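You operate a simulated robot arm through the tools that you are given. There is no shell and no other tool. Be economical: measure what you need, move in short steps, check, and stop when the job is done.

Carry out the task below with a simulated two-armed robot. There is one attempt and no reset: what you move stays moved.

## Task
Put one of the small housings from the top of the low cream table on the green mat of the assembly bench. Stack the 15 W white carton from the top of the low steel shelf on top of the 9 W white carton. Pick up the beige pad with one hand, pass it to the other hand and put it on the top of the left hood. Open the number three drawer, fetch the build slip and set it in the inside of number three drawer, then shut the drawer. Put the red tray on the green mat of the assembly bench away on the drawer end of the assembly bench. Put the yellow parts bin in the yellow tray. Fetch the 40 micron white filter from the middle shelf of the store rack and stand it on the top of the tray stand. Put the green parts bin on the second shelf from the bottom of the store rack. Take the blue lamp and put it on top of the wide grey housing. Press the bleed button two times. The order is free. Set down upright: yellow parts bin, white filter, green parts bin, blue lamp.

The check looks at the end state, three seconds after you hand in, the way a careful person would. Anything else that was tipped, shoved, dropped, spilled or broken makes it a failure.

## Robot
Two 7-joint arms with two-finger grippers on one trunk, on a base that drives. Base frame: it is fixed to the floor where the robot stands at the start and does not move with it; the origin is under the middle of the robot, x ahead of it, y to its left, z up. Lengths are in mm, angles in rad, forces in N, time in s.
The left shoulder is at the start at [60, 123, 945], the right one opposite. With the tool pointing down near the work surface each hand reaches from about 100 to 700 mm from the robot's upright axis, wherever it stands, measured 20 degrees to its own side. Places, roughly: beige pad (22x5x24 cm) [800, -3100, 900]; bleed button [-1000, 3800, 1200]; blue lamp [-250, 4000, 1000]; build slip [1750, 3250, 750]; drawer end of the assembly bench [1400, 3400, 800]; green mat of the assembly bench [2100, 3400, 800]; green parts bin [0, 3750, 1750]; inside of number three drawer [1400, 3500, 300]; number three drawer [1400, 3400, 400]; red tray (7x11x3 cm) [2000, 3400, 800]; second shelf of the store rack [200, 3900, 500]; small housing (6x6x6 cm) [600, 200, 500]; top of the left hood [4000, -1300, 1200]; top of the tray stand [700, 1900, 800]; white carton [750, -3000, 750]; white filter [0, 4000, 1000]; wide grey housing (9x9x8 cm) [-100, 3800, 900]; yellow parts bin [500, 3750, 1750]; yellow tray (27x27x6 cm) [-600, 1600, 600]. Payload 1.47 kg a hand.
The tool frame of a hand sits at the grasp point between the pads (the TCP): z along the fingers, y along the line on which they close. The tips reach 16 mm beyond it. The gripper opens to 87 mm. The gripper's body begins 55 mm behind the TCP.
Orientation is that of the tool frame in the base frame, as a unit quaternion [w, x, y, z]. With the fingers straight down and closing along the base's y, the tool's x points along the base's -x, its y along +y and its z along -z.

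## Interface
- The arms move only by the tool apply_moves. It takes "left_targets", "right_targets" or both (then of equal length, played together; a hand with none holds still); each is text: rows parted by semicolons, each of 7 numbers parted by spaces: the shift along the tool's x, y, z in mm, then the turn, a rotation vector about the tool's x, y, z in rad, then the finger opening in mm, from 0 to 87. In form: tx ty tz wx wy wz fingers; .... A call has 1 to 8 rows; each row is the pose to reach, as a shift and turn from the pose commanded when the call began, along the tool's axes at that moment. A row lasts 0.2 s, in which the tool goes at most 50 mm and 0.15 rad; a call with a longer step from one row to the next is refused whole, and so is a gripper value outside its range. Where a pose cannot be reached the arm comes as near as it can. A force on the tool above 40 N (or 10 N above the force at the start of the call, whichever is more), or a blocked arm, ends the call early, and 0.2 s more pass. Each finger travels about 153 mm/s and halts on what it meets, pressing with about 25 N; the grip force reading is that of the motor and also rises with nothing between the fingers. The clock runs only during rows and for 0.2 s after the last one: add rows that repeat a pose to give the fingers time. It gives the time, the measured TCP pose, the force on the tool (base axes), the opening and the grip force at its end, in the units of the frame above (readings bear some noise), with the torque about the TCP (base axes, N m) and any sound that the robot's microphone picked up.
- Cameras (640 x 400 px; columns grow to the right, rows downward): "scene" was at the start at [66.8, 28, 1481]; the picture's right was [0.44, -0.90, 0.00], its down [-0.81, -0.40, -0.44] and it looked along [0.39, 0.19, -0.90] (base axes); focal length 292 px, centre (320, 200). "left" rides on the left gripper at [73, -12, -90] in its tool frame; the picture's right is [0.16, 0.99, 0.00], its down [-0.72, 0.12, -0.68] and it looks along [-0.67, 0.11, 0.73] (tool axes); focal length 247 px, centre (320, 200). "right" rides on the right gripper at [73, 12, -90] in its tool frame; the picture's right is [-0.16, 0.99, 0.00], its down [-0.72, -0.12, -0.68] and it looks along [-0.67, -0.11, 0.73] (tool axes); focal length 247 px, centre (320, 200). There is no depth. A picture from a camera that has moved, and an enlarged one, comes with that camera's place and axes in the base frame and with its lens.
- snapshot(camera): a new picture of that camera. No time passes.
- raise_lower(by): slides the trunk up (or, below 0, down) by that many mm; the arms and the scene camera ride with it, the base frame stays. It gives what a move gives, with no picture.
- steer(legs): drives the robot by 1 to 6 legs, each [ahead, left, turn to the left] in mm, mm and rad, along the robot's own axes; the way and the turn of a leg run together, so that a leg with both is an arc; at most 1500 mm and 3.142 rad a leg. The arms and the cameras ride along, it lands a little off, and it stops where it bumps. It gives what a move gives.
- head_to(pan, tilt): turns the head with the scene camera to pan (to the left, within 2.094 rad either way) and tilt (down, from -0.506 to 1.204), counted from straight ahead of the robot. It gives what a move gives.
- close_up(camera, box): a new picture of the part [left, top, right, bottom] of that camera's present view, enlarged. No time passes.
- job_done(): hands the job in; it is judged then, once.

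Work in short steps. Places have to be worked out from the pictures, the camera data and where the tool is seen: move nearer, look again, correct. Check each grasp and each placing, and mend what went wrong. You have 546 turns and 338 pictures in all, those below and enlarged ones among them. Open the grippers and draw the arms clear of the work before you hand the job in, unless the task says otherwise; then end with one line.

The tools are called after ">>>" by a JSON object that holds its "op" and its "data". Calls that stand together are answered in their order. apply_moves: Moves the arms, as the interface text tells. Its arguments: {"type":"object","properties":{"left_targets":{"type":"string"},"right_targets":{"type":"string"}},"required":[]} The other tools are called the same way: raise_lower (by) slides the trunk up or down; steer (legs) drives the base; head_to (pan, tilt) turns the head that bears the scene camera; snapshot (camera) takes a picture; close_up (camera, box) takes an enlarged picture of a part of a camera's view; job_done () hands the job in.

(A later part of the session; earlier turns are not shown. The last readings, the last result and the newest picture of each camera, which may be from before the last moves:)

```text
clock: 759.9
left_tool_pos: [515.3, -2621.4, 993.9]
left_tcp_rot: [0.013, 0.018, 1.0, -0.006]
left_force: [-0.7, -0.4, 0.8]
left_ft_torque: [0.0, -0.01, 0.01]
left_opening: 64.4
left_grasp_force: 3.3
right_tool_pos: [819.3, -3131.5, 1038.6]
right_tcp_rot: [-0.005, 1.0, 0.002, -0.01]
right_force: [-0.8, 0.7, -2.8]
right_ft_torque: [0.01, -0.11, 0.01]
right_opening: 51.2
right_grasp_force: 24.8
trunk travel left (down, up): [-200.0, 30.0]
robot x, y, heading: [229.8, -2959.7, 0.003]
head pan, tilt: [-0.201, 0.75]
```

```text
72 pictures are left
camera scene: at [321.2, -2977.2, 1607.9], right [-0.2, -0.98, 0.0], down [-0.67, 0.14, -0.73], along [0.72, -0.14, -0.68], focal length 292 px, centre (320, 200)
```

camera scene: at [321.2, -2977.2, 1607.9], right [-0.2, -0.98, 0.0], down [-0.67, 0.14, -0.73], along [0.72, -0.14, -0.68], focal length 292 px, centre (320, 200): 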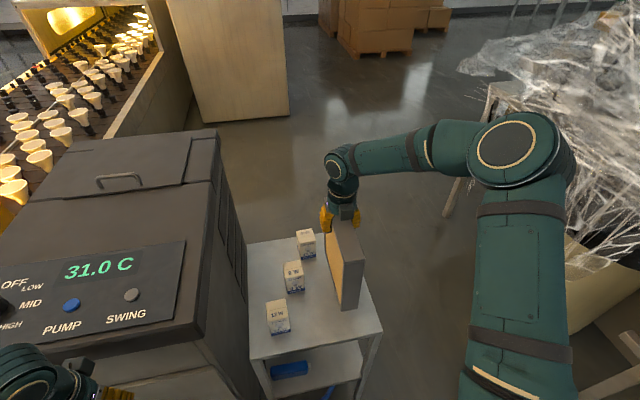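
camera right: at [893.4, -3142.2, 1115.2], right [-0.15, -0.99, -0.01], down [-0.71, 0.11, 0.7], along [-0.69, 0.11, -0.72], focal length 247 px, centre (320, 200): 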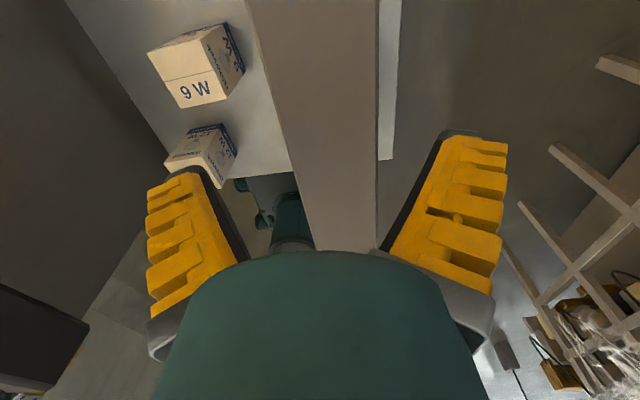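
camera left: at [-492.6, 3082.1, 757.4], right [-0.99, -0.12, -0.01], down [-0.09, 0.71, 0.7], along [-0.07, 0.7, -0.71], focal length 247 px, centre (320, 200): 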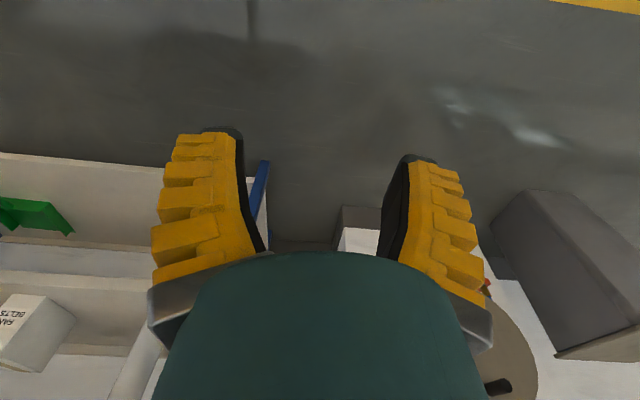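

Pad gripped (≈0.29 kg). Lift more and back out to open floor for the handover.

>>> {"op": "apply_moves", "data": {"right_targets": "0 0 -40 0 0 0 20; 0 0 -80 0 0 0 20; 0 0 -110 0 0 0 20"}}

>>> {"op": "steer", "data": {"legs": [[-600, 0, 0]]}}

>>> {"op": "apply_moves", "data": {"right_targets": "0 0 0 0 0 0.15 20; 0 0 0 0 0 0.3 20; 0 0 0 0 0 0.45 20; 0 0 0 0 0 0.6 20; 0 0 0 0 0 0.75 20; 0 0 0 0 0 0.9 20; 0 0 0 0 0 1.05 20; 0 0 0 0 0 1.2 20", "left_targets": "0 0 0 0 0 0.15 87; 0 0 0 0 0 0.3 87; 0 0 0 0 0 0.45 87; 0 0 0 0 0 0.6 87; 0 0 0 0 0 0.75 87; 0 0 0 0 0 0.9 87; 0 0 0 0 0 1.05 87; 0 0 0 0 0 1.2 87"}}

>>> {"op": "apply_moves", "data": {"right_targets": "0 0 0 0 0 0.13 20; 0 0 0 0 0 0.26 20; 0 0 0 0 0 0.37 20", "left_targets": "0 0 0 0 0 0.13 87; 0 0 0 0 0 0.26 87; 0 0 0 0 0 0.37 87"}}

>>> {"op": "snapshot", "data": {"camera": "scene"}}

```text
clock: 760.7
left_tool_pos: [513.4, -2620.8, 994.2]
left_tcp_rot: [0.013, 0.018, 1.0, -0.006]
left_force: [-0.1, -0.6, -0.3]
left_ft_torque: [0.01, -0.01, -0.01]
left_opening: 64.7
left_grasp_force: 3.0
right_tool_pos: [821.5, -3133.3, 1147.0]
right_tcp_rot: [-0.006, 1.0, 0.002, -0.011]
right_force: [-0.6, -0.7, -2.7]
right_ft_torque: [0.01, -0.07, -0.01]
right_opening: 51.2
right_grasp_force: 25.3
trunk travel left (down, up): [-200.0, 30.0]
robot x, y, heading: [226.1, -2960.0, -0.001]
head pan, tilt: [-0.201, 0.75]
```

```text
clock: 764.1
left_tool_pos: [-85.1, -2621.0, 994.1]
left_tcp_rot: [0.016, 0.019, 1.0, -0.007]
left_force: [-0.5, -0.2, 1.4]
left_ft_torque: [0.01, 0.01, 0.03]
left_opening: 64.7
left_grasp_force: 3.4
right_tool_pos: [221.5, -3135.3, 1147.3]
right_tcp_rot: [-0.006, 1.0, 0.001, -0.01]
right_force: [0.0, -0.1, -2.7]
right_ft_torque: [-0.01, -0.12, 0.01]
right_opening: 51.3
right_grasp_force: 25.2
trunk travel left (down, up): [-200.0, 30.0]
robot x, y, heading: [-370.6, -2962.9, -0.002]
head pan, tilt: [-0.201, 0.75]
```

```text
clock: 765.9
left_tool_pos: [-86.3, -2620.7, 994.5]
left_tcp_rot: [0.015, 0.582, 0.813, 0.003]
left_force: [0.4, 0.8, -0.2]
left_ft_torque: [-0.02, 0.01, 0.0]
left_opening: 86.7
left_grasp_force: 0.2
right_tool_pos: [220.4, -3134.8, 1146.2]
right_tcp_rot: [0.001, 0.825, -0.565, -0.01]
right_force: [-0.9, 0.1, -2.2]
right_ft_torque: [-0.03, -0.03, -0.01]
right_opening: 51.2
right_grasp_force: 24.6
trunk travel left (down, up): [-200.0, 30.0]
robot x, y, heading: [-371.6, -2960.9, -0.003]
head pan, tilt: [-0.201, 0.75]
```

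```text
clock: 766.7
left_tool_pos: [-86.5, -2621.5, 993.2]
left_tcp_rot: [0.013, 0.72, 0.694, 0.006]
left_force: [0.7, 0.5, 0.8]
left_ft_torque: [0.02, 0.0, -0.02]
left_opening: 86.9
left_grasp_force: 0.0
right_tool_pos: [219.7, -3135.0, 1146.0]
right_tcp_rot: [-0.004, -0.706, 0.708, 0.012]
right_force: [1.0, 0.7, -3.1]
right_ft_torque: [-0.09, -0.04, 0.02]
right_opening: 51.2
right_grasp_force: 24.9
trunk travel left (down, up): [-200.0, 30.0]
robot x, y, heading: [-373.9, -2964.3, -0.001]
head pan, tilt: [-0.201, 0.75]
```

```text
71 pictures are left
camera scene: at [-280.5, -2977.2, 1607.9], right [-0.2, -0.98, 0.0], down [-0.67, 0.14, -0.73], along [0.72, -0.15, -0.68], focal length 292 px, centre (320, 200)
```

scene: 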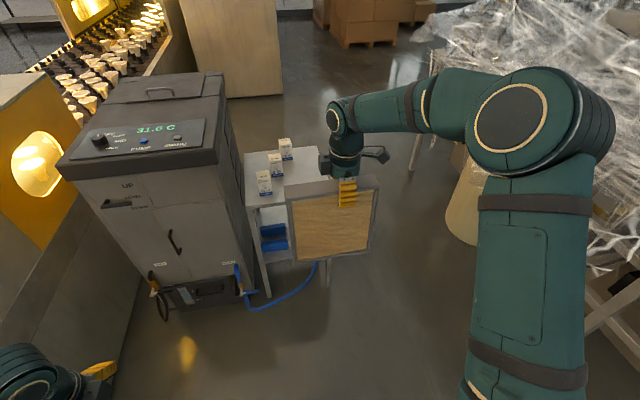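

The pad now faces us, extending to the left of the right hand. Bring the right hand medially so the left hand can reach the pad's left top edge.

>>> {"op": "apply_moves", "data": {"right_targets": "-30 22 6 0 0 0 20; -60 44 12 0 0 0 20; -90 66 18 0 0 0 20; -120 88 24 0 0 0 20; -150 110 30 0 0 0 20; -165 110 30 0 0 0 20"}}

>>> {"op": "apply_moves", "data": {"left_targets": "-35 30 -20 0 0 0 87; -70 60 -40 0 0 0 87; -105 90 -60 0 0 0 87; -140 120 -80 0 0 0 87; -175 150 -100 0 0 0 87; -190 180 -130 0 0 0 87; -190 180 -160 0 0 0 87"}}

>>> {"op": "head_to", "data": {"pan": 0.1, "tilt": 0.8}}

>>> {"op": "snapshot", "data": {"camera": "scene"}}

```text
clock: 768.1
left_tool_pos: [-86.2, -2621.6, 994.1]
left_tcp_rot: [0.014, 0.721, 0.693, 0.005]
left_force: [-0.3, -0.6, 0.2]
left_ft_torque: [0.01, 0.0, 0.01]
left_opening: 87.0
left_grasp_force: 0.0
right_tool_pos: [108.7, -2968.9, 1120.2]
right_tcp_rot: [0.004, 0.708, -0.707, -0.011]
right_force: [-0.3, 0.2, -2.3]
right_ft_torque: [-0.11, -0.02, -0.01]
right_opening: 51.1
right_grasp_force: 25.0
trunk travel left (down, up): [-200.0, 30.0]
robot x, y, heading: [-373.5, -2962.8, -0.006]
head pan, tilt: [-0.201, 0.75]
```

```text
refused: row 1 steps farther than a row can; nothing moved
```

```text
clock: 768.9
left_tool_pos: [-86.3, -2621.2, 993.3]
left_tcp_rot: [0.015, 0.721, 0.693, 0.005]
left_force: [0.7, 0.9, -0.9]
left_ft_torque: [-0.01, 0.01, 0.02]
left_opening: 86.8
left_grasp_force: 0.0
right_tool_pos: [108.6, -2969.7, 1119.2]
right_tcp_rot: [0.004, 0.708, -0.706, -0.011]
right_force: [-0.1, 0.7, -2.5]
right_ft_torque: [-0.1, 0.01, 0.01]
right_opening: 51.2
right_grasp_force: 24.5
trunk travel left (down, up): [-200.0, 30.0]
robot x, y, heading: [-375.4, -2962.1, -0.006]
head pan, tilt: [0.099, 0.799]
```

```text
70 pictures are left
camera scene: at [-281.4, -2952.6, 1603.9], right [0.1, -1.0, 0.0], down [-0.71, -0.07, -0.7], along [0.69, 0.07, -0.72], focal length 292 px, centre (320, 200)
```

scene: 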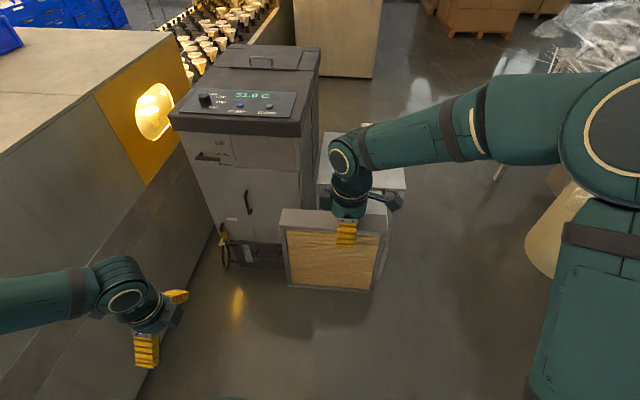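

Right hand is at the midline. Raise the left hand first, then bring it above the pad's left top edge.

>>> {"op": "apply_moves", "data": {"left_targets": "0 0 -48 0 0 0 87; 0 0 -96 0 0 0 87; 0 0 -144 0 0 0 87; -10 10 -190 0 0 0 87; -45 40 -200 0 0 0 87; -80 70 -200 0 0 0 87; -115 100 -200 0 0 0 87; -150 130 -200 0 0 0 87"}}

>>> {"op": "apply_moves", "data": {"left_targets": "-33 30 0 0 0 0 87; -66 60 0 0 0 0 87; -85 75 0 0 0 0 87; -85 75 0 0 0 0 87"}}

>>> {"op": "snapshot", "data": {"camera": "left"}}

>>> {"op": "snapshot", "data": {"camera": "scene"}}

```text
clock: 770.7
left_tool_pos: [31.9, -2774.4, 1193.9]
left_tcp_rot: [0.013, 0.72, 0.693, 0.005]
left_force: [0.5, 0.0, 0.5]
left_ft_torque: [-0.01, 0.02, 0.0]
left_opening: 87.1
left_grasp_force: 0.0
right_tool_pos: [109.8, -2970.5, 1117.8]
right_tcp_rot: [0.003, 0.708, -0.706, -0.011]
right_force: [0.6, -0.1, -2.6]
right_ft_torque: [-0.07, 0.02, 0.01]
right_opening: 51.5
right_grasp_force: 25.5
trunk travel left (down, up): [-200.0, 30.0]
robot x, y, heading: [-374.0, -2963.9, -0.003]
head pan, tilt: [0.099, 0.799]
```

```text
clock: 771.7
left_tool_pos: [102.0, -2860.7, 1201.8]
left_tcp_rot: [0.015, 0.72, 0.693, 0.007]
left_force: [0.2, 0.1, 0.1]
left_ft_torque: [0.0, 0.02, -0.03]
left_opening: 87.0
left_grasp_force: 0.0
right_tool_pos: [108.6, -2970.7, 1119.8]
right_tcp_rot: [0.004, 0.707, -0.707, -0.011]
right_force: [-0.1, 0.0, -2.5]
right_ft_torque: [-0.09, -0.01, -0.02]
right_opening: 51.1
right_grasp_force: 24.6
trunk travel left (down, up): [-200.0, 30.0]
robot x, y, heading: [-369.7, -2960.1, -0.001]
head pan, tilt: [0.099, 0.799]
```

```text
69 pictures are left
camera left: at [90.3, -2787.6, 1289.0], right [0.99, 0.12, 0.03], down [0.07, -0.72, 0.69], along [0.1, -0.68, -0.72], focal length 247 px, centre (320, 200)
```

left: 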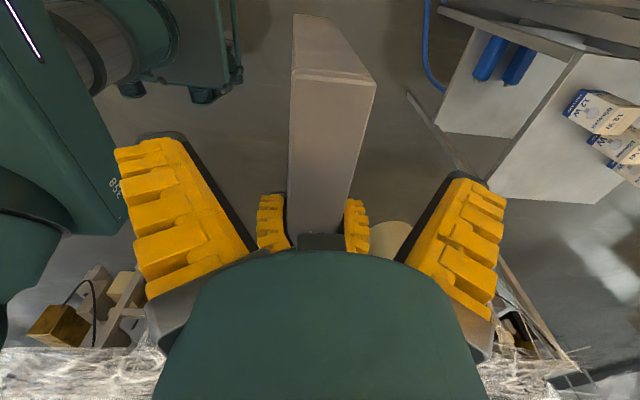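

```text
68 pictures are left
camera scene: at [-281.9, -2952.3, 1604.0], right [0.1, -1.0, 0.0], down [-0.71, -0.07, -0.7], along [0.69, 0.07, -0.72], focal length 292 px, centre (320, 200)
```

scene: 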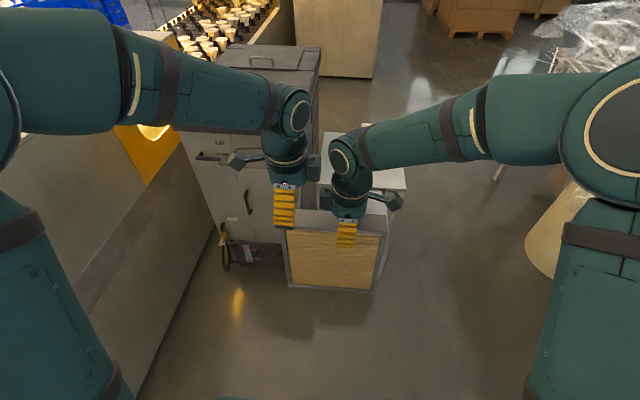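

The pad's top lies between the left fingers. Shift 6 mm ahead, lower 80 mm, and grip.

>>> {"op": "apply_moves", "data": {"left_targets": "0 6 30 0 0 0 87; 0 6 60 0 0 0 87; 0 6 78 0 0 0 87; 0 6 78 0 0 0 65; 0 6 78 0 0 0 50; 0 6 78 0 0 0 35; 0 6 78 0 0 0 25; 0 6 78 0 0 0 25"}}

>>> {"op": "snapshot", "data": {"camera": "left"}}

```text
clock: 772.4
left_tool_pos: [112.1, -2866.3, 1148.3]
left_tcp_rot: [0.02, 0.722, 0.692, 0.007]
left_force: [-0.2, 0.2, 0.6]
left_ft_torque: [-0.06, 0.0, -0.01]
left_opening: 86.8
left_grasp_force: 0.1
right_tool_pos: [108.9, -2973.4, 1113.4]
right_tcp_rot: [-0.011, -0.705, 0.709, 0.011]
right_force: [-0.3, -0.1, -3.6]
right_ft_torque: [-0.07, -0.01, 0.01]
right_opening: 50.9
right_grasp_force: 24.5
trunk travel left (down, up): [-200.0, 30.0]
robot x, y, heading: [-375.9, -2960.0, -0.003]
head pan, tilt: [0.099, 0.799]
stopped in row 3 (right hand): the force on the tool passed its limit at 57 N (the readings are from after the stop); the commanded pose is now the measured one
```

```text
67 pictures are left
camera left: at [100.4, -2791.5, 1236.9], right [0.99, 0.12, 0.03], down [0.06, -0.71, 0.7], along [0.11, -0.69, -0.72], focal length 247 px, centre (320, 200)
```

left: 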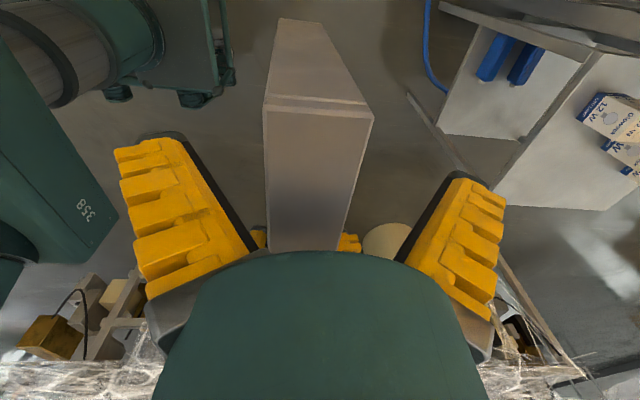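

The wrists touched. Lift the left hand slightly, tilt it outward 0.25 rad, shift 10 mm left, and lower again.

>>> {"op": "apply_moves", "data": {"left_targets": "0 0 -25 0 0 0 87; 12 0 -25 0 -0.12 0 87; 12 0 -25 0 -0.25 0 87; 12 0 -25 0 -0.25 0 87"}}

>>> {"op": "apply_moves", "data": {"left_targets": "7 -2 28 0 0 0 87; 12 -2 48 0 0 0 87; 14 -2 56 0 0 0 87"}}

>>> {"op": "snapshot", "data": {"camera": "left"}}

```text
clock: 773.4
left_tool_pos: [112.8, -2853.0, 1173.5]
left_tcp_rot: [0.106, 0.718, 0.683, -0.083]
left_force: [0.9, -0.3, -1.0]
left_ft_torque: [-0.01, 0.01, -0.02]
left_opening: 87.2
left_grasp_force: 0.1
right_tool_pos: [107.4, -2973.7, 1113.9]
right_tcp_rot: [-0.01, -0.705, 0.709, 0.011]
right_force: [-0.2, 0.3, -2.9]
right_ft_torque: [-0.11, 0.0, 0.02]
right_opening: 51.3
right_grasp_force: 24.5
trunk travel left (down, up): [-200.0, 30.0]
robot x, y, heading: [-374.5, -2959.4, -0.003]
head pan, tilt: [0.099, 0.799]
```

```text
clock: 774.2
left_tool_pos: [113.2, -2855.3, 1116.2]
left_tcp_rot: [0.105, 0.718, 0.683, -0.084]
left_force: [-0.2, 0.0, -0.4]
left_ft_torque: [-0.02, 0.04, -0.03]
left_opening: 87.1
left_grasp_force: 0.0
right_tool_pos: [108.7, -2973.6, 1115.8]
right_tcp_rot: [-0.01, -0.705, 0.709, 0.011]
right_force: [0.1, 1.0, -2.7]
right_ft_torque: [-0.08, 0.01, -0.04]
right_opening: 51.3
right_grasp_force: 25.1
trunk travel left (down, up): [-200.0, 30.0]
robot x, y, heading: [-373.9, -2964.0, -0.001]
head pan, tilt: [0.099, 0.799]
```

```text
66 pictures are left
camera left: at [102.6, -2760.7, 1181.2], right [0.99, 0.11, 0.0], down [0.06, -0.52, 0.85], along [0.09, -0.85, -0.52], focal length 247 px, centre (320, 200)
```

left: 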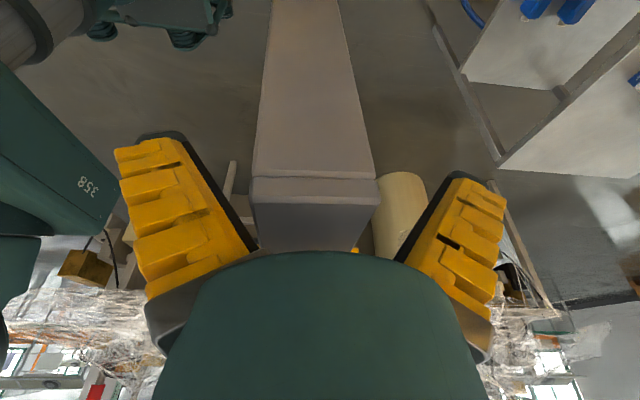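

No contact; the pad's left end is between the left fingers. Close the left hand.

>>> {"op": "apply_moves", "data": {"left_targets": "0 0 6 0 0 0 70; 0 0 6 0 0 0 58; 0 0 6 0 0 0 45; 0 0 6 0 0 0 30; 0 0 6 0 0 0 20; 0 0 6 0 0 0 20"}}

```text
clock: 775.6
left_tool_pos: [112.2, -2856.3, 1110.9]
left_tcp_rot: [0.104, 0.717, 0.684, -0.084]
left_force: [-8.6, 4.6, -4.3]
left_ft_torque: [0.34, 0.28, -0.28]
left_opening: 51.6
left_grasp_force: 24.9
right_tool_pos: [108.6, -2973.4, 1113.0]
right_tcp_rot: [-0.008, -0.706, 0.709, 0.011]
right_force: [10.0, -4.1, 2.9]
right_ft_torque: [0.41, -0.37, -0.81]
right_opening: 51.3
right_grasp_force: 24.6
trunk travel left (down, up): [-200.0, 30.0]
robot x, y, heading: [-373.0, -2961.5, -0.004]
head pan, tilt: [0.099, 0.799]
```

Both hands hold it. Release the right hand and lift it away.

>>> {"op": "apply_moves", "data": {"right_targets": "0 0 0 0 0 0 56; 0 0 0 0 0 0 70; 0 0 0 0 0 0 80; 0 0 0 0 0 0 80; 0 0 -40 0 0 0 80; 0 0 -80 0 0 0 80; 30 0 -110 0 0 0 80; 70 0 -110 0 0 0 80"}}

>>> {"op": "snapshot", "data": {"camera": "scene"}}

```text
clock: 777.4
left_tool_pos: [113.4, -2856.2, 1110.4]
left_tcp_rot: [0.105, 0.718, 0.683, -0.083]
left_force: [0.7, -0.1, 0.5]
left_ft_torque: [0.29, -0.06, -0.02]
left_opening: 51.1
left_grasp_force: 24.9
right_tool_pos: [109.0, -3046.7, 1222.5]
right_tcp_rot: [-0.009, -0.706, 0.708, 0.011]
right_force: [0.2, -0.3, 1.2]
right_ft_torque: [0.02, 0.04, 0.0]
right_opening: 81.7
right_grasp_force: 1.0
trunk travel left (down, up): [-200.0, 30.0]
robot x, y, heading: [-372.5, -2961.9, 0.001]
head pan, tilt: [0.099, 0.799]
```

```text
65 pictures are left
camera scene: at [-281.3, -2953.6, 1603.9], right [0.1, -1.0, 0.0], down [-0.71, -0.07, -0.7], along [0.69, 0.07, -0.72], focal length 292 px, centre (320, 200)
```

scene: 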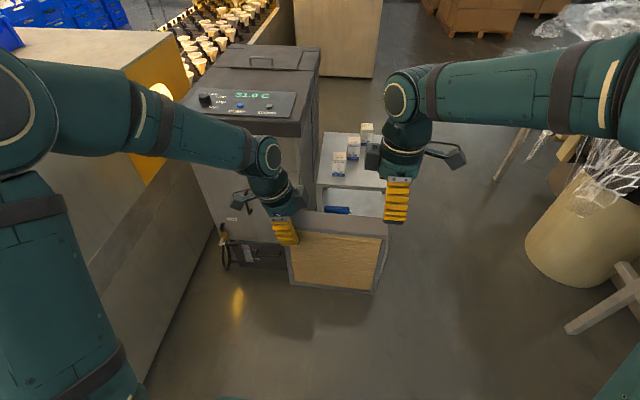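

The pad is now in the left hand. Before travelling, I'll stack the cartons with the free right hand; first tuck the left hand with the pad close to the body on the left.

>>> {"op": "apply_moves", "data": {"left_targets": "30 -20 -8 0 0 0 20; 60 -40 -15 0 0 0 20; 90 -60 -23 0 0 0 20; 120 -80 -30 0 0 0 20; 150 -100 -38 0 0 0 20; 180 -120 -46 0 0 0 20; 213 -140 -54 0 0 0 20; 213 -140 -54 0 0 0 20"}}

>>> {"op": "steer", "data": {"legs": [[470, 0, 0]]}}

>>> {"op": "snapshot", "data": {"camera": "scene"}}

```text
clock: 779.2
left_tool_pos: [-18.4, -2629.9, 1101.1]
left_tcp_rot: [0.105, 0.717, 0.684, -0.083]
left_force: [0.5, -0.1, -0.3]
left_ft_torque: [0.26, 0.0, 0.01]
left_opening: 51.0
left_grasp_force: 24.8
right_tool_pos: [108.8, -3044.6, 1221.8]
right_tcp_rot: [-0.009, -0.705, 0.709, 0.012]
right_force: [-1.1, -0.8, -0.3]
right_ft_torque: [0.0, 0.0, 0.01]
right_opening: 81.8
right_grasp_force: 0.9
trunk travel left (down, up): [-200.0, 30.0]
robot x, y, heading: [-375.0, -2957.8, -0.0]
head pan, tilt: [0.099, 0.799]
```

```text
clock: 781.9
left_tool_pos: [441.5, -2627.1, 1100.7]
left_tcp_rot: [0.105, 0.716, 0.685, -0.083]
left_force: [0.3, 0.1, -0.4]
left_ft_torque: [0.23, -0.01, 0.01]
left_opening: 51.0
left_grasp_force: 25.0
right_tool_pos: [571.7, -3043.6, 1221.8]
right_tcp_rot: [0.01, 0.707, -0.707, -0.011]
right_force: [0.2, 1.4, -0.7]
right_ft_torque: [0.0, 0.0, 0.0]
right_opening: 81.8
right_grasp_force: 0.9
trunk travel left (down, up): [-200.0, 30.0]
robot x, y, heading: [89.2, -2961.9, -0.002]
head pan, tilt: [0.099, 0.799]
```

```text
64 pictures are left
camera scene: at [180.9, -2951.7, 1603.9], right [0.1, -0.99, 0.0], down [-0.71, -0.07, -0.7], along [0.69, 0.07, -0.72], focal length 292 px, centre (320, 200)
```

scene: 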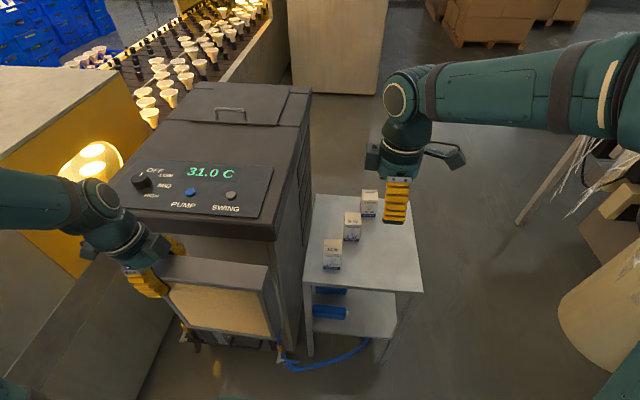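

Zoom on the cartons for positions.

>>> {"op": "close_up", "data": {"camera": "scene", "box": [310, 180, 430, 290]}}

>>> {"op": "snapshot", "data": {"camera": "right"}}

```text
3.64 times, centred on (370, 235) of scene
camera zoom: at [180.9, -2951.7, 1603.9], right [0.1, -0.99, 0.0], down [-0.71, -0.07, -0.7], along [0.69, 0.07, -0.72], focal length 1063 px, centre (138, 73)
```

zoom: 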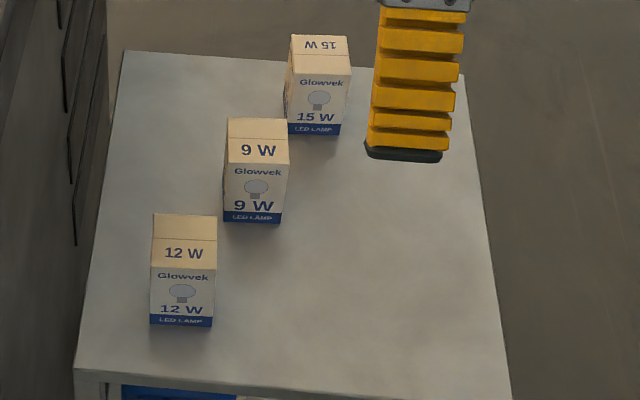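

```text
62 pictures are left
camera right: at [562.6, -3114.7, 1311.2], right [-0.99, 0.16, 0.03], down [0.14, 0.72, 0.68], along [0.09, 0.67, -0.73], focal length 247 px, centre (320, 200)
```

right: 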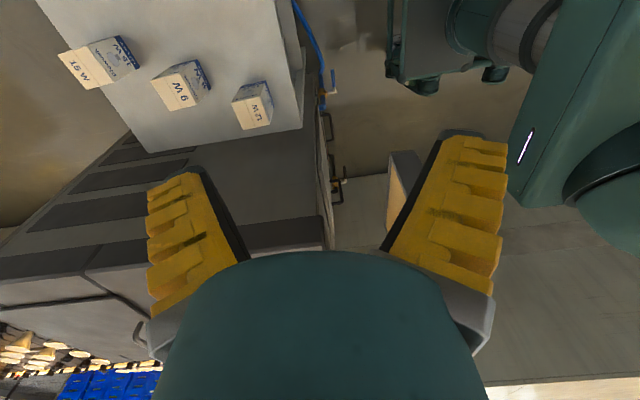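

15 W top centre [962,-3057,837]; 9 W top centre ≈[838,-3000,837]. Drive 130 ahead and extend over the 15 W carton.

>>> {"op": "steer", "data": {"legs": [[130, 0, 0]]}}

>>> {"op": "apply_moves", "data": {"right_targets": "2 -35 25 0 0 0 80; 4 -70 50 0 0 0 80; 6 -105 75 0 0 0 80; 8 -140 105 0 0 0 80; 10 -175 135 0 0 0 80; 12 -210 165 0 0 0 80; 13 -240 200 0 0 0 80; 13 -260 240 0 0 0 80"}}

>>> {"op": "snapshot", "data": {"camera": "right"}}

```text
clock: 783.2
left_tool_pos: [574.1, -2626.6, 1100.2]
left_tcp_rot: [0.106, 0.715, 0.686, -0.083]
left_force: [-0.1, 0.7, 1.2]
left_ft_torque: [0.26, 0.0, 0.01]
left_opening: 51.4
left_grasp_force: 25.0
right_tool_pos: [704.7, -3040.8, 1221.6]
right_tcp_rot: [0.01, 0.708, -0.706, -0.013]
right_force: [0.1, 0.4, -0.1]
right_ft_torque: [0.0, -0.02, -0.01]
right_opening: 81.6
right_grasp_force: 0.8
trunk travel left (down, up): [-200.0, 30.0]
robot x, y, heading: [220.3, -2958.6, 0.01]
head pan, tilt: [0.099, 0.799]
```

```text
clock: 785.0
left_tool_pos: [574.9, -2626.7, 1101.1]
left_tcp_rot: [0.107, 0.714, 0.687, -0.082]
left_force: [-0.5, -0.1, 0.3]
left_ft_torque: [0.28, 0.03, 0.01]
left_opening: 51.4
left_grasp_force: 25.0
right_tool_pos: [956.7, -3053.4, 972.5]
right_tcp_rot: [0.009, 0.709, -0.705, -0.012]
right_force: [1.1, -0.3, -0.2]
right_ft_torque: [0.02, 0.07, 0.0]
right_opening: 81.5
right_grasp_force: 1.4
trunk travel left (down, up): [-200.0, 30.0]
robot x, y, heading: [219.5, -2960.2, 0.005]
head pan, tilt: [0.099, 0.799]
```

```text
61 pictures are left
camera right: at [948.2, -3124.0, 1062.0], right [-0.99, 0.15, 0.03], down [0.13, 0.72, 0.68], along [0.08, 0.67, -0.73], focal length 247 px, centre (320, 200)
```

right: 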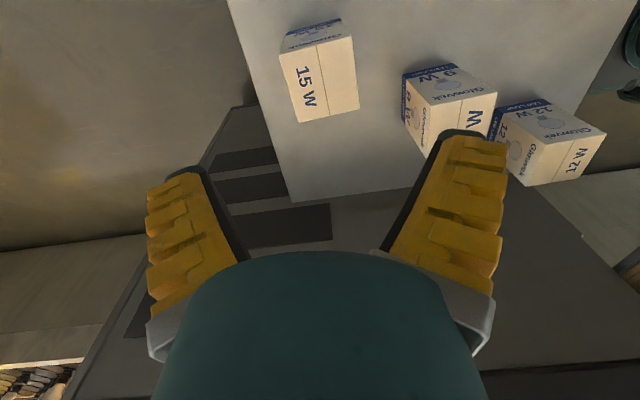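

Aligned over the 15 W carton. Lower to z≈815, grip, lift.

>>> {"op": "apply_moves", "data": {"right_targets": "2 2 45 0 0 0 80; 3 2 90 0 0 0 80; 3 2 130 0 0 0 80; 3 2 157 0 0 0 80; 3 2 157 0 0 0 60; 3 2 157 0 0 0 40; 3 2 157 0 0 0 30; 3 2 157 0 0 0 30"}}

>>> {"op": "apply_moves", "data": {"right_targets": "0 0 -20 0 0 0 25; 0 0 -60 0 0 0 25; 0 0 -105 0 0 0 25; 0 0 -130 0 0 0 25"}}

>>> {"op": "snapshot", "data": {"camera": "right"}}

```text
clock: 786.8
left_tool_pos: [573.1, -2625.9, 1100.2]
left_tcp_rot: [0.108, 0.715, 0.686, -0.082]
left_force: [-0.2, 0.1, -0.6]
left_ft_torque: [0.25, 0.01, 0.0]
left_opening: 51.2
left_grasp_force: 25.1
right_tool_pos: [948.9, -3055.7, 818.8]
right_tcp_rot: [0.01, 0.708, -0.706, -0.012]
right_force: [0.4, 0.9, 0.4]
right_ft_torque: [0.0, 0.02, 0.01]
right_opening: 61.3
right_grasp_force: 25.1
trunk travel left (down, up): [-200.0, 30.0]
robot x, y, heading: [221.6, -2959.9, 0.004]
head pan, tilt: [0.099, 0.799]
```

```text
clock: 787.8
left_tool_pos: [573.2, -2625.3, 1102.2]
left_tcp_rot: [0.107, 0.715, 0.686, -0.082]
left_force: [-0.3, 0.0, 0.3]
left_ft_torque: [0.25, -0.04, -0.03]
left_opening: 50.8
left_grasp_force: 24.7
right_tool_pos: [954.9, -3057.0, 949.2]
right_tcp_rot: [0.01, 0.709, -0.705, -0.011]
right_force: [-0.4, -0.5, 0.3]
right_ft_torque: [-0.01, 0.01, 0.02]
right_opening: 60.7
right_grasp_force: 24.7
trunk travel left (down, up): [-200.0, 30.0]
robot x, y, heading: [222.4, -2957.8, 0.011]
head pan, tilt: [0.099, 0.799]
```

```text
60 pictures are left
camera right: at [945.4, -3128.6, 1038.1], right [-0.99, 0.15, 0.03], down [0.13, 0.72, 0.68], along [0.08, 0.67, -0.73], focal length 247 px, centre (320, 200)
```

right: 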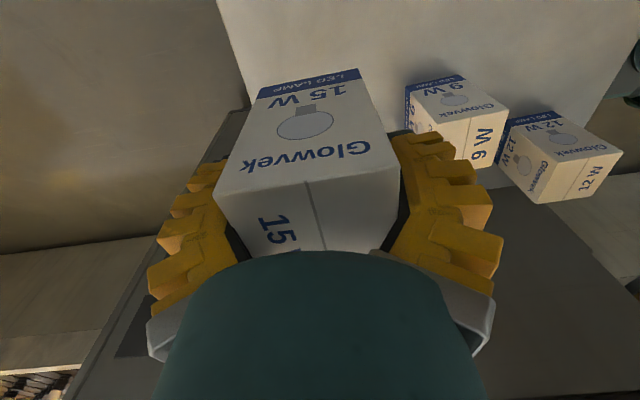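

Held upright. Zoom on the 9 W carton in the wrist view for a precise target.

>>> {"op": "close_up", "data": {"camera": "right", "box": [390, 60, 530, 180]}}

```text
3.33 times, centred on (460, 120) of right
camera zoom: at [945.4, -3128.6, 1038.1], right [-0.99, 0.15, 0.03], down [0.13, 0.72, 0.68], along [0.08, 0.67, -0.73], focal length 823 px, centre (-147, 467)
```

zoom: 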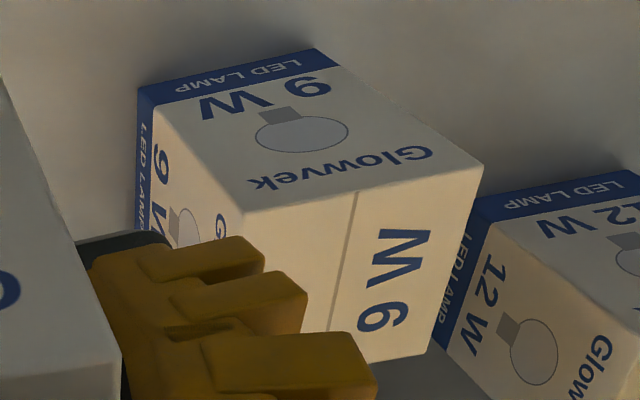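

9 W top centre by this unbiased view: [821,-2989], z≈837, well aligned. Move the 15 W carton above it.

>>> {"op": "apply_moves", "data": {"right_targets": "0 0 -36 0 0 0 25; -22 40 -36 0 0 0 25; -44 80 -36 0 0 0 25; -60 115 -36 0 0 0 25; -68 134 -36 0 0 0 25; -68 134 -36 0 0 0 25"}}

>>> {"op": "snapshot", "data": {"camera": "right"}}

>>> {"op": "close_up", "data": {"camera": "scene", "box": [290, 150, 430, 290]}}

```text
clock: 789.2
left_tool_pos: [572.9, -2626.6, 1101.3]
left_tcp_rot: [0.106, 0.714, 0.687, -0.082]
left_force: [0.2, 0.1, -0.5]
left_ft_torque: [0.26, 0.0, 0.0]
left_opening: 50.9
left_grasp_force: 24.6
right_tool_pos: [821.4, -2986.0, 987.6]
right_tcp_rot: [0.009, 0.708, -0.706, -0.012]
right_force: [0.5, 0.6, -0.9]
right_ft_torque: [-0.02, -0.04, 0.02]
right_opening: 60.5
right_grasp_force: 24.7
trunk travel left (down, up): [-200.0, 30.0]
robot x, y, heading: [219.8, -2960.2, 0.01]
head pan, tilt: [0.099, 0.799]
```

```text
58 pictures are left
camera right: at [811.5, -3057.9, 1076.6], right [-0.99, 0.16, 0.03], down [0.13, 0.72, 0.68], along [0.08, 0.67, -0.73], focal length 247 px, centre (320, 200)
```

right: 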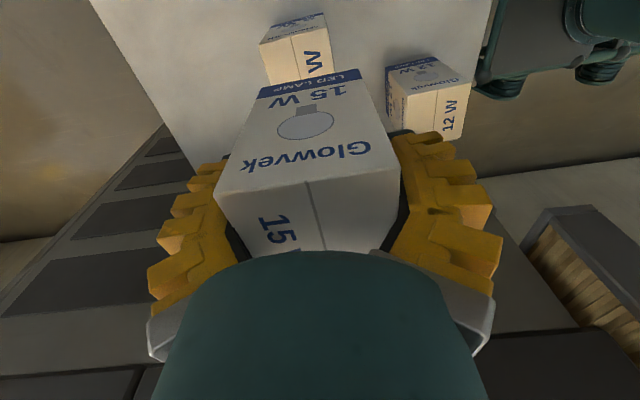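

```text
2.86 times, centred on (360, 220) of scene
camera zoom: at [312.8, -2950.9, 1603.9], right [0.11, -0.99, 0.0], down [-0.71, -0.08, -0.7], along [0.69, 0.07, -0.72], focal length 835 px, centre (206, 143)
```

zoom: 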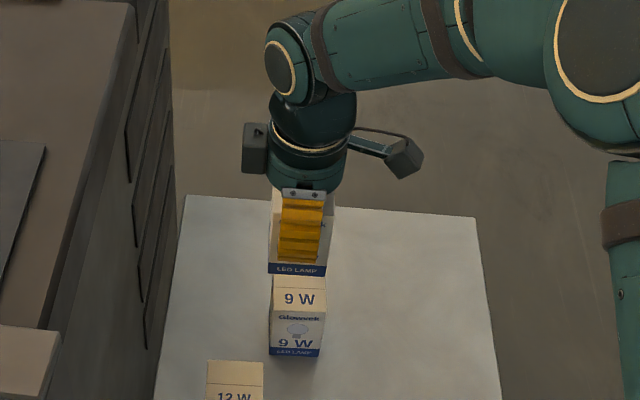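

Estimates differ a bit with the assumed height; zoom the wrist view again on the 9 W carton.

>>> {"op": "close_up", "data": {"camera": "right", "box": [240, 0, 360, 90]}}

```text
4.44 times, centred on (300, 45) of right
camera zoom: at [811.5, -3057.9, 1076.6], right [-0.99, 0.16, 0.03], down [0.13, 0.72, 0.68], along [0.08, 0.67, -0.73], focal length 1098 px, centre (409, 889)
```

zoom: 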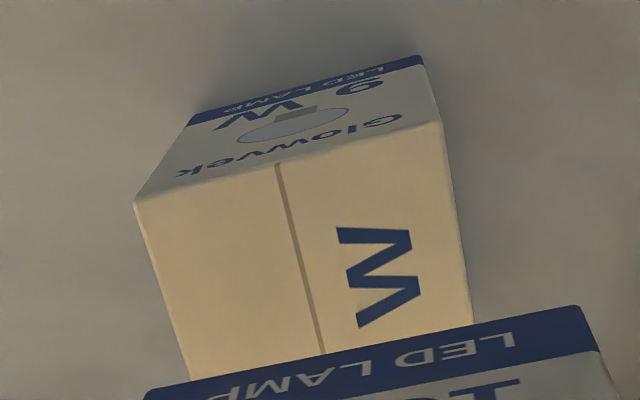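

Using the same camera for both cartons, I need to shift +12 mm in x and −13 mm in y. Correct, lower near contact.

>>> {"op": "apply_moves", "data": {"right_targets": "13 -12 0 0 0 0 25; 13 -12 35 0 0 0 25; 13 -12 65 0 0 0 25; 13 -12 72 0 0 0 25"}}

>>> {"op": "close_up", "data": {"camera": "scene", "box": [290, 180, 400, 270]}}

```text
clock: 790.2
left_tool_pos: [572.3, -2626.8, 1101.7]
left_tcp_rot: [0.107, 0.715, 0.686, -0.082]
left_force: [-0.5, 0.0, 0.0]
left_ft_torque: [0.23, -0.01, 0.0]
left_opening: 51.0
left_grasp_force: 25.2
right_tool_pos: [831.1, -3000.2, 916.0]
right_tcp_rot: [0.009, 0.708, -0.706, -0.011]
right_force: [-0.2, -0.2, -0.7]
right_ft_torque: [-0.01, -0.01, -0.04]
right_opening: 60.4
right_grasp_force: 25.1
trunk travel left (down, up): [-200.0, 30.0]
robot x, y, heading: [221.5, -2961.3, 0.005]
head pan, tilt: [0.099, 0.799]
```

```text
4.44 times, centred on (345, 225) of scene
camera zoom: at [312.5, -2950.6, 1603.9], right [0.11, -0.99, 0.0], down [-0.71, -0.08, -0.7], along [0.69, 0.07, -0.72], focal length 1299 px, centre (209, 89)
```

zoom: 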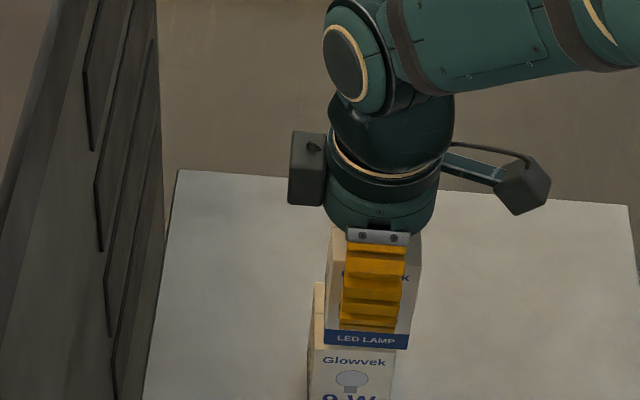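

Scene view shows it ~9 mm too far south; shift 8 mm north and lower to contact.

>>> {"op": "apply_moves", "data": {"right_targets": "-8 0 0 0 0 0 25; -8 0 5 0 0 0 25; -8 0 10 0 0 0 25; -8 0 14 0 0 0 25"}}

```text
clock: 791.4
left_tool_pos: [572.2, -2627.6, 1102.4]
left_tcp_rot: [0.106, 0.715, 0.686, -0.082]
left_force: [-0.4, -0.2, -1.0]
left_ft_torque: [0.27, 0.03, 0.03]
left_opening: 50.9
left_grasp_force: 24.8
right_tool_pos: [831.6, -2991.9, 907.9]
right_tcp_rot: [0.006, 0.708, -0.706, -0.009]
right_force: [-7.5, -2.4, 20.1]
right_ft_torque: [-0.19, 0.47, -0.05]
right_opening: 60.5
right_grasp_force: 24.9
trunk travel left (down, up): [-200.0, 30.0]
robot x, y, heading: [219.2, -2961.5, 0.001]
head pan, tilt: [0.099, 0.799]
stopped in row 4 (right hand): the force on the tool passed its limit at 41 N (the readings are from after the stop); the commanded pose is now the measured one
```

Contact. Ease up 2 mm, check alignment before releasing.

>>> {"op": "apply_moves", "data": {"right_targets": "0 0 -2 0 0 0 25; 0 0 -2 0 0 0 25"}}

>>> {"op": "close_up", "data": {"camera": "scene", "box": [290, 190, 400, 280]}}

>>> {"op": "close_up", "data": {"camera": "right", "box": [180, 0, 440, 195]}}

```text
clock: 792.0
left_tool_pos: [572.6, -2627.0, 1102.3]
left_tcp_rot: [0.106, 0.715, 0.686, -0.082]
left_force: [-0.7, 0.7, 0.0]
left_ft_torque: [0.29, -0.03, 0.0]
left_opening: 50.7
left_grasp_force: 24.7
right_tool_pos: [832.1, -2991.7, 908.2]
right_tcp_rot: [0.006, 0.708, -0.706, -0.009]
right_force: [-3.4, 0.6, 13.9]
right_ft_torque: [0.11, 0.08, 0.05]
right_opening: 60.2
right_grasp_force: 25.1
trunk travel left (down, up): [-200.0, 30.0]
robot x, y, heading: [223.3, -2963.3, 0.006]
head pan, tilt: [0.099, 0.799]
```

```text
4.44 times, centred on (345, 235) of scene
camera zoom: at [310.9, -2950.7, 1604.0], right [0.11, -0.99, 0.0], down [-0.71, -0.08, -0.7], along [0.69, 0.07, -0.72], focal length 1299 px, centre (209, 44)
```

zoom: 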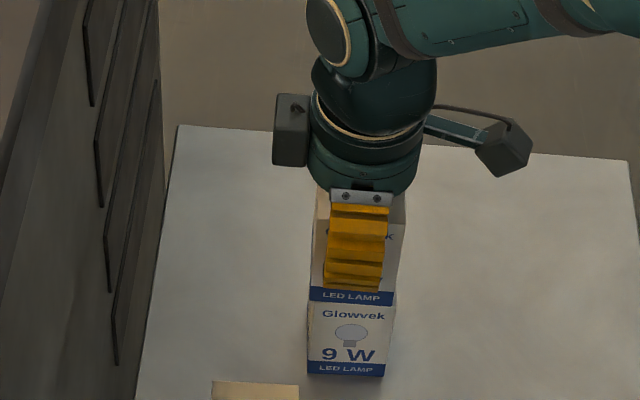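

```text
2.05 times, centred on (310, 98) of right
camera zoom: at [822.1, -3064.1, 996.6], right [-0.99, 0.15, 0.02], down [0.13, 0.72, 0.68], along [0.09, 0.68, -0.73], focal length 507 px, centre (340, 410)
```

zoom: 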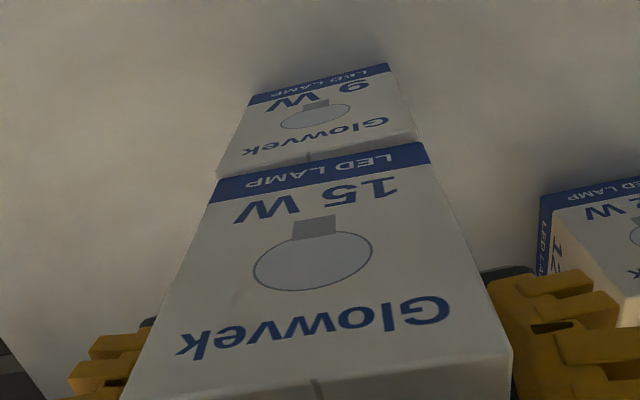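

Excellently aligned. Release and raise.

>>> {"op": "apply_moves", "data": {"right_targets": "0 0 0 0 0 0 50; 0 0 0 0 0 0 66; 0 0 0 0 0 0 76; 0 0 0 0 0 0 80; 0 0 -35 0 0 0 80; 0 0 -80 0 0 0 80; 0 0 -125 0 0 0 80; 0 0 -170 0 0 0 80"}}

>>> {"op": "close_up", "data": {"camera": "scene", "box": [290, 170, 420, 290]}}

```text
clock: 793.8
left_tool_pos: [573.8, -2626.5, 1102.1]
left_tcp_rot: [0.107, 0.715, 0.686, -0.082]
left_force: [-0.2, 0.6, -0.4]
left_ft_torque: [0.24, -0.04, 0.0]
left_opening: 51.0
left_grasp_force: 25.0
right_tool_pos: [834.6, -2993.7, 1078.3]
right_tcp_rot: [0.007, 0.708, -0.706, -0.01]
right_force: [0.7, -0.7, -0.1]
right_ft_torque: [0.01, 0.0, -0.01]
right_opening: 81.5
right_grasp_force: 1.1
trunk travel left (down, up): [-200.0, 30.0]
robot x, y, heading: [218.6, -2964.2, 0.008]
head pan, tilt: [0.099, 0.799]
```

```text
3.33 times, centred on (355, 230) of scene
camera zoom: at [311.6, -2950.9, 1604.0], right [0.11, -0.99, 0.0], down [-0.71, -0.08, -0.7], along [0.69, 0.07, -0.72], focal length 974 px, centre (203, 100)
```

zoom: 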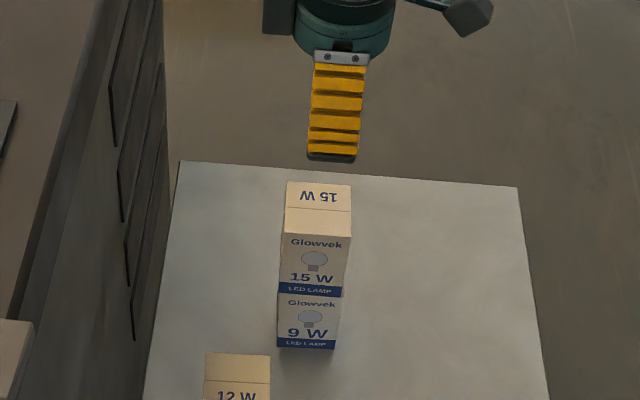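

Cartons are stacked. Now plan the route to the left hood: back off and look toward it.

>>> {"op": "steer", "data": {"legs": [[-450, 0, 0]]}}

>>> {"op": "raise_lower", "data": {"by": 30}}

>>> {"op": "head_to", "data": {"pan": 0.15, "tilt": 0.22}}

>>> {"op": "snapshot", "data": {"camera": "scene"}}

```text
clock: 796.5
left_tool_pos: [125.2, -2628.6, 1101.4]
left_tcp_rot: [0.107, 0.714, 0.687, -0.083]
left_force: [-0.2, -0.2, -0.5]
left_ft_torque: [0.2, -0.03, 0.0]
left_opening: 50.8
left_grasp_force: 25.4
right_tool_pos: [389.3, -2995.8, 1078.4]
right_tcp_rot: [0.006, 0.709, -0.705, -0.009]
right_force: [-1.3, 0.3, -0.3]
right_ft_torque: [0.01, -0.02, 0.01]
right_opening: 81.8
right_grasp_force: 0.8
trunk travel left (down, up): [-200.0, 30.0]
robot x, y, heading: [-225.8, -2964.9, 0.007]
head pan, tilt: [0.099, 0.799]
```

```text
clock: 797.3
left_tool_pos: [125.9, -2627.8, 1131.1]
left_tcp_rot: [0.106, 0.714, 0.687, -0.082]
left_force: [0.2, 0.0, -2.9]
left_ft_torque: [0.24, -0.03, -0.03]
left_opening: 51.3
left_grasp_force: 24.5
right_tool_pos: [390.5, -2995.1, 1107.0]
right_tcp_rot: [0.006, 0.709, -0.705, -0.01]
right_force: [0.4, 0.0, -0.7]
right_ft_torque: [0.0, 0.01, 0.03]
right_opening: 81.6
right_grasp_force: 1.1
trunk travel left (down, up): [-230.0, 0.0]
robot x, y, heading: [-225.3, -2962.1, 0.007]
head pan, tilt: [0.099, 0.799]
```

```text
clock: 798.3
left_tool_pos: [124.3, -2627.6, 1131.2]
left_tcp_rot: [0.107, 0.714, 0.687, -0.082]
left_force: [-0.2, 0.0, -1.8]
left_ft_torque: [0.27, -0.01, -0.02]
left_opening: 50.9
left_grasp_force: 25.4
right_tool_pos: [389.4, -2995.5, 1106.5]
right_tcp_rot: [0.005, 0.709, -0.705, -0.01]
right_force: [0.5, -1.2, -0.1]
right_ft_torque: [0.0, -0.01, 0.03]
right_opening: 81.8
right_grasp_force: 1.0
trunk travel left (down, up): [-230.0, 0.0]
robot x, y, heading: [-228.6, -2964.2, 0.012]
head pan, tilt: [0.15, 0.22]
```

```text
51 pictures are left
camera scene: at [-122.7, -2947.9, 1685.7], right [0.16, -0.99, 0.0], down [-0.22, -0.03, -0.98], along [0.96, 0.15, -0.22], focal length 292 px, centre (320, 200)
```

scene: 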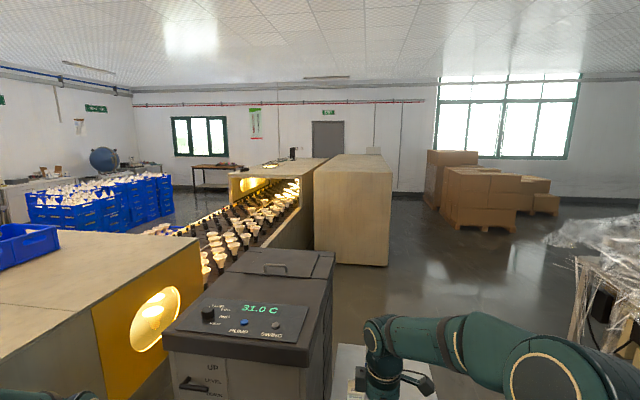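

The left hood's south flank near its west end (x≈2950–3450) is accessible from the south. Drive around south of the table to about [3150,-2900].

>>> {"op": "steer", "data": {"legs": [[0, -700, -0.01], [1450, 0, 0], [1450, 0, 0], [450, 500, 0]]}}

>>> {"op": "head_to", "data": {"pan": 0.7, "tilt": 0.3}}

>>> {"op": "snapshot", "data": {"camera": "scene"}}

```text
clock: 821.5
left_tool_pos: [3379.4, -2952.5, 1130.1]
left_tcp_rot: [0.104, 0.725, 0.674, -0.092]
left_force: [-0.9, 0.9, -2.9]
left_ft_torque: [0.18, 0.01, 0.01]
left_opening: 50.2
left_grasp_force: 25.1
right_tool_pos: [3639.5, -3322.9, 1107.0]
right_tcp_rot: [-0.008, -0.699, 0.715, 0.009]
right_force: [0.2, -0.1, 0.3]
right_ft_torque: [0.01, -0.05, -0.02]
right_opening: 81.6
right_grasp_force: 1.7
trunk travel left (down, up): [-230.0, 0.0]
robot x, y, heading: [3024.6, -3275.8, -0.02]
head pan, tilt: [0.15, 0.22]
stopped in leg 4: the force on the tool passed its limit at 66 N (the readings are from after the stop); the commanded pose is now the measured one
```

```text
clock: 822.4
left_tool_pos: [3378.9, -2954.1, 1131.2]
left_tcp_rot: [0.104, 0.725, 0.674, -0.091]
left_force: [-3.1, -1.6, -3.9]
left_ft_torque: [0.22, -0.02, -0.05]
left_opening: 50.7
left_grasp_force: 25.0
right_tool_pos: [3638.2, -3324.5, 1106.8]
right_tcp_rot: [-0.007, -0.699, 0.715, 0.009]
right_force: [-0.2, -0.6, -0.1]
right_ft_torque: [-0.03, 0.03, 0.01]
right_opening: 81.6
right_grasp_force: 0.9
trunk travel left (down, up): [-230.0, 0.0]
robot x, y, heading: [3023.5, -3275.1, -0.015]
head pan, tilt: [0.7, 0.3]
```

```text
50 pictures are left
camera scene: at [3107.4, -3216.9, 1678.3], right [0.63, -0.78, 0.0], down [-0.23, -0.19, -0.96], along [0.74, 0.6, -0.3], focal length 292 px, centre (320, 200)
```

scene: 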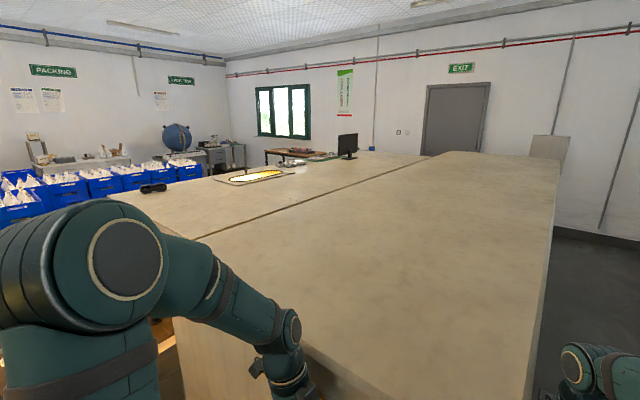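

The pad brushed the big box next to the hood. Back off west, retract the right hand, then go north and turn.

>>> {"op": "steer", "data": {"legs": [[-430, 0, 0.018]]}}

>>> {"op": "apply_moves", "data": {"right_targets": "0 45 0 0 0 0 60; 0 90 0 0 0 0 60; 0 135 0 0 0 0 60; 0 180 0 0 0 0 60; 0 210 0 0 0 0 60"}}

>>> {"op": "steer", "data": {"legs": [[0, 420, 0], [0, 0, 1.57]]}}

>>> {"op": "head_to", "data": {"pan": -0.2, "tilt": 0.6}}

>>> {"op": "snapshot", "data": {"camera": "scene"}}

```text
clock: 825.0
left_tool_pos: [2955.9, -2945.4, 1132.3]
left_tcp_rot: [0.105, 0.722, 0.678, -0.091]
left_force: [-0.2, -0.1, -3.3]
left_ft_torque: [0.23, -0.03, 0.0]
left_opening: 50.3
left_grasp_force: 24.1
right_tool_pos: [3218.0, -3313.8, 1106.7]
right_tcp_rot: [-0.006, -0.704, 0.711, 0.009]
right_force: [0.5, -0.3, 0.2]
right_ft_torque: [0.0, 0.0, 0.02]
right_opening: 81.7
right_grasp_force: 0.8
trunk travel left (down, up): [-230.0, 0.0]
robot x, y, heading: [2603.1, -3269.6, -0.009]
head pan, tilt: [0.7, 0.3]
```

```text
clock: 826.2
left_tool_pos: [2956.2, -2945.2, 1131.1]
left_tcp_rot: [0.104, 0.722, 0.678, -0.09]
left_force: [-0.9, -0.1, -2.9]
left_ft_torque: [0.29, -0.02, -0.04]
left_opening: 50.9
left_grasp_force: 24.7
right_tool_pos: [3009.5, -3310.8, 1110.4]
right_tcp_rot: [-0.005, -0.704, 0.71, 0.01]
right_force: [-0.1, -0.6, 0.7]
right_ft_torque: [0.01, -0.03, -0.02]
right_opening: 64.7
right_grasp_force: 3.4
trunk travel left (down, up): [-230.0, 0.0]
robot x, y, heading: [2599.3, -3267.7, -0.006]
head pan, tilt: [0.7, 0.3]
```

```text
clock: 834.3
left_tool_pos: [2282.4, -2495.7, 1130.4]
left_tcp_rot: [0.138, 0.032, 0.99, 0.009]
left_force: [0.0, 0.1, -3.2]
left_ft_torque: [0.04, 0.18, 0.02]
left_opening: 50.7
left_grasp_force: 25.2
right_tool_pos: [2648.7, -2442.6, 1110.9]
right_tcp_rot: [0.011, 1.0, -0.007, -0.001]
right_force: [-0.5, -0.3, 0.1]
right_ft_torque: [0.0, 0.0, 0.01]
right_opening: 64.9
right_grasp_force: 3.7
trunk travel left (down, up): [-230.0, 0.0]
robot x, y, heading: [2607.1, -2849.8, 1.558]
head pan, tilt: [0.7, 0.3]
```

```text
clock: 835.5
left_tool_pos: [2282.2, -2495.5, 1132.4]
left_tcp_rot: [0.137, 0.033, 0.99, 0.008]
left_force: [0.4, -0.1, -3.1]
left_ft_torque: [0.01, 0.22, 0.01]
left_opening: 50.8
left_grasp_force: 25.1
right_tool_pos: [2648.4, -2442.5, 1111.6]
right_tcp_rot: [0.011, 1.0, -0.007, -0.002]
right_force: [0.0, 0.7, 0.2]
right_ft_torque: [0.01, 0.0, -0.02]
right_opening: 64.4
right_grasp_force: 3.2
trunk travel left (down, up): [-230.0, 0.0]
robot x, y, heading: [2606.2, -2846.9, 1.558]
head pan, tilt: [-0.201, 0.6]
```

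```text
49 pictures are left
camera scene: at [2627.0, -2752.2, 1650.8], right [0.98, -0.21, 0.0], down [-0.12, -0.55, -0.83], along [0.17, 0.81, -0.56], focal length 292 px, centre (320, 200)
```

scene: 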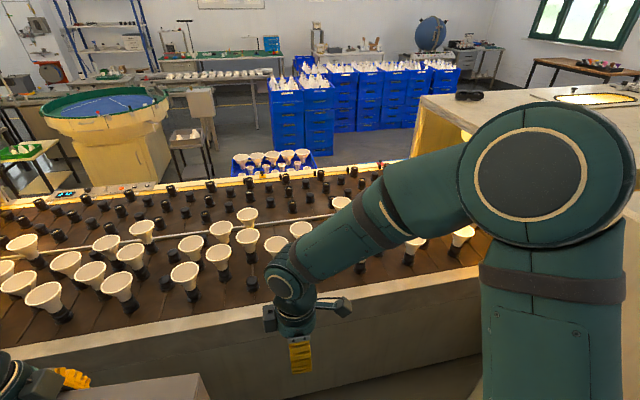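

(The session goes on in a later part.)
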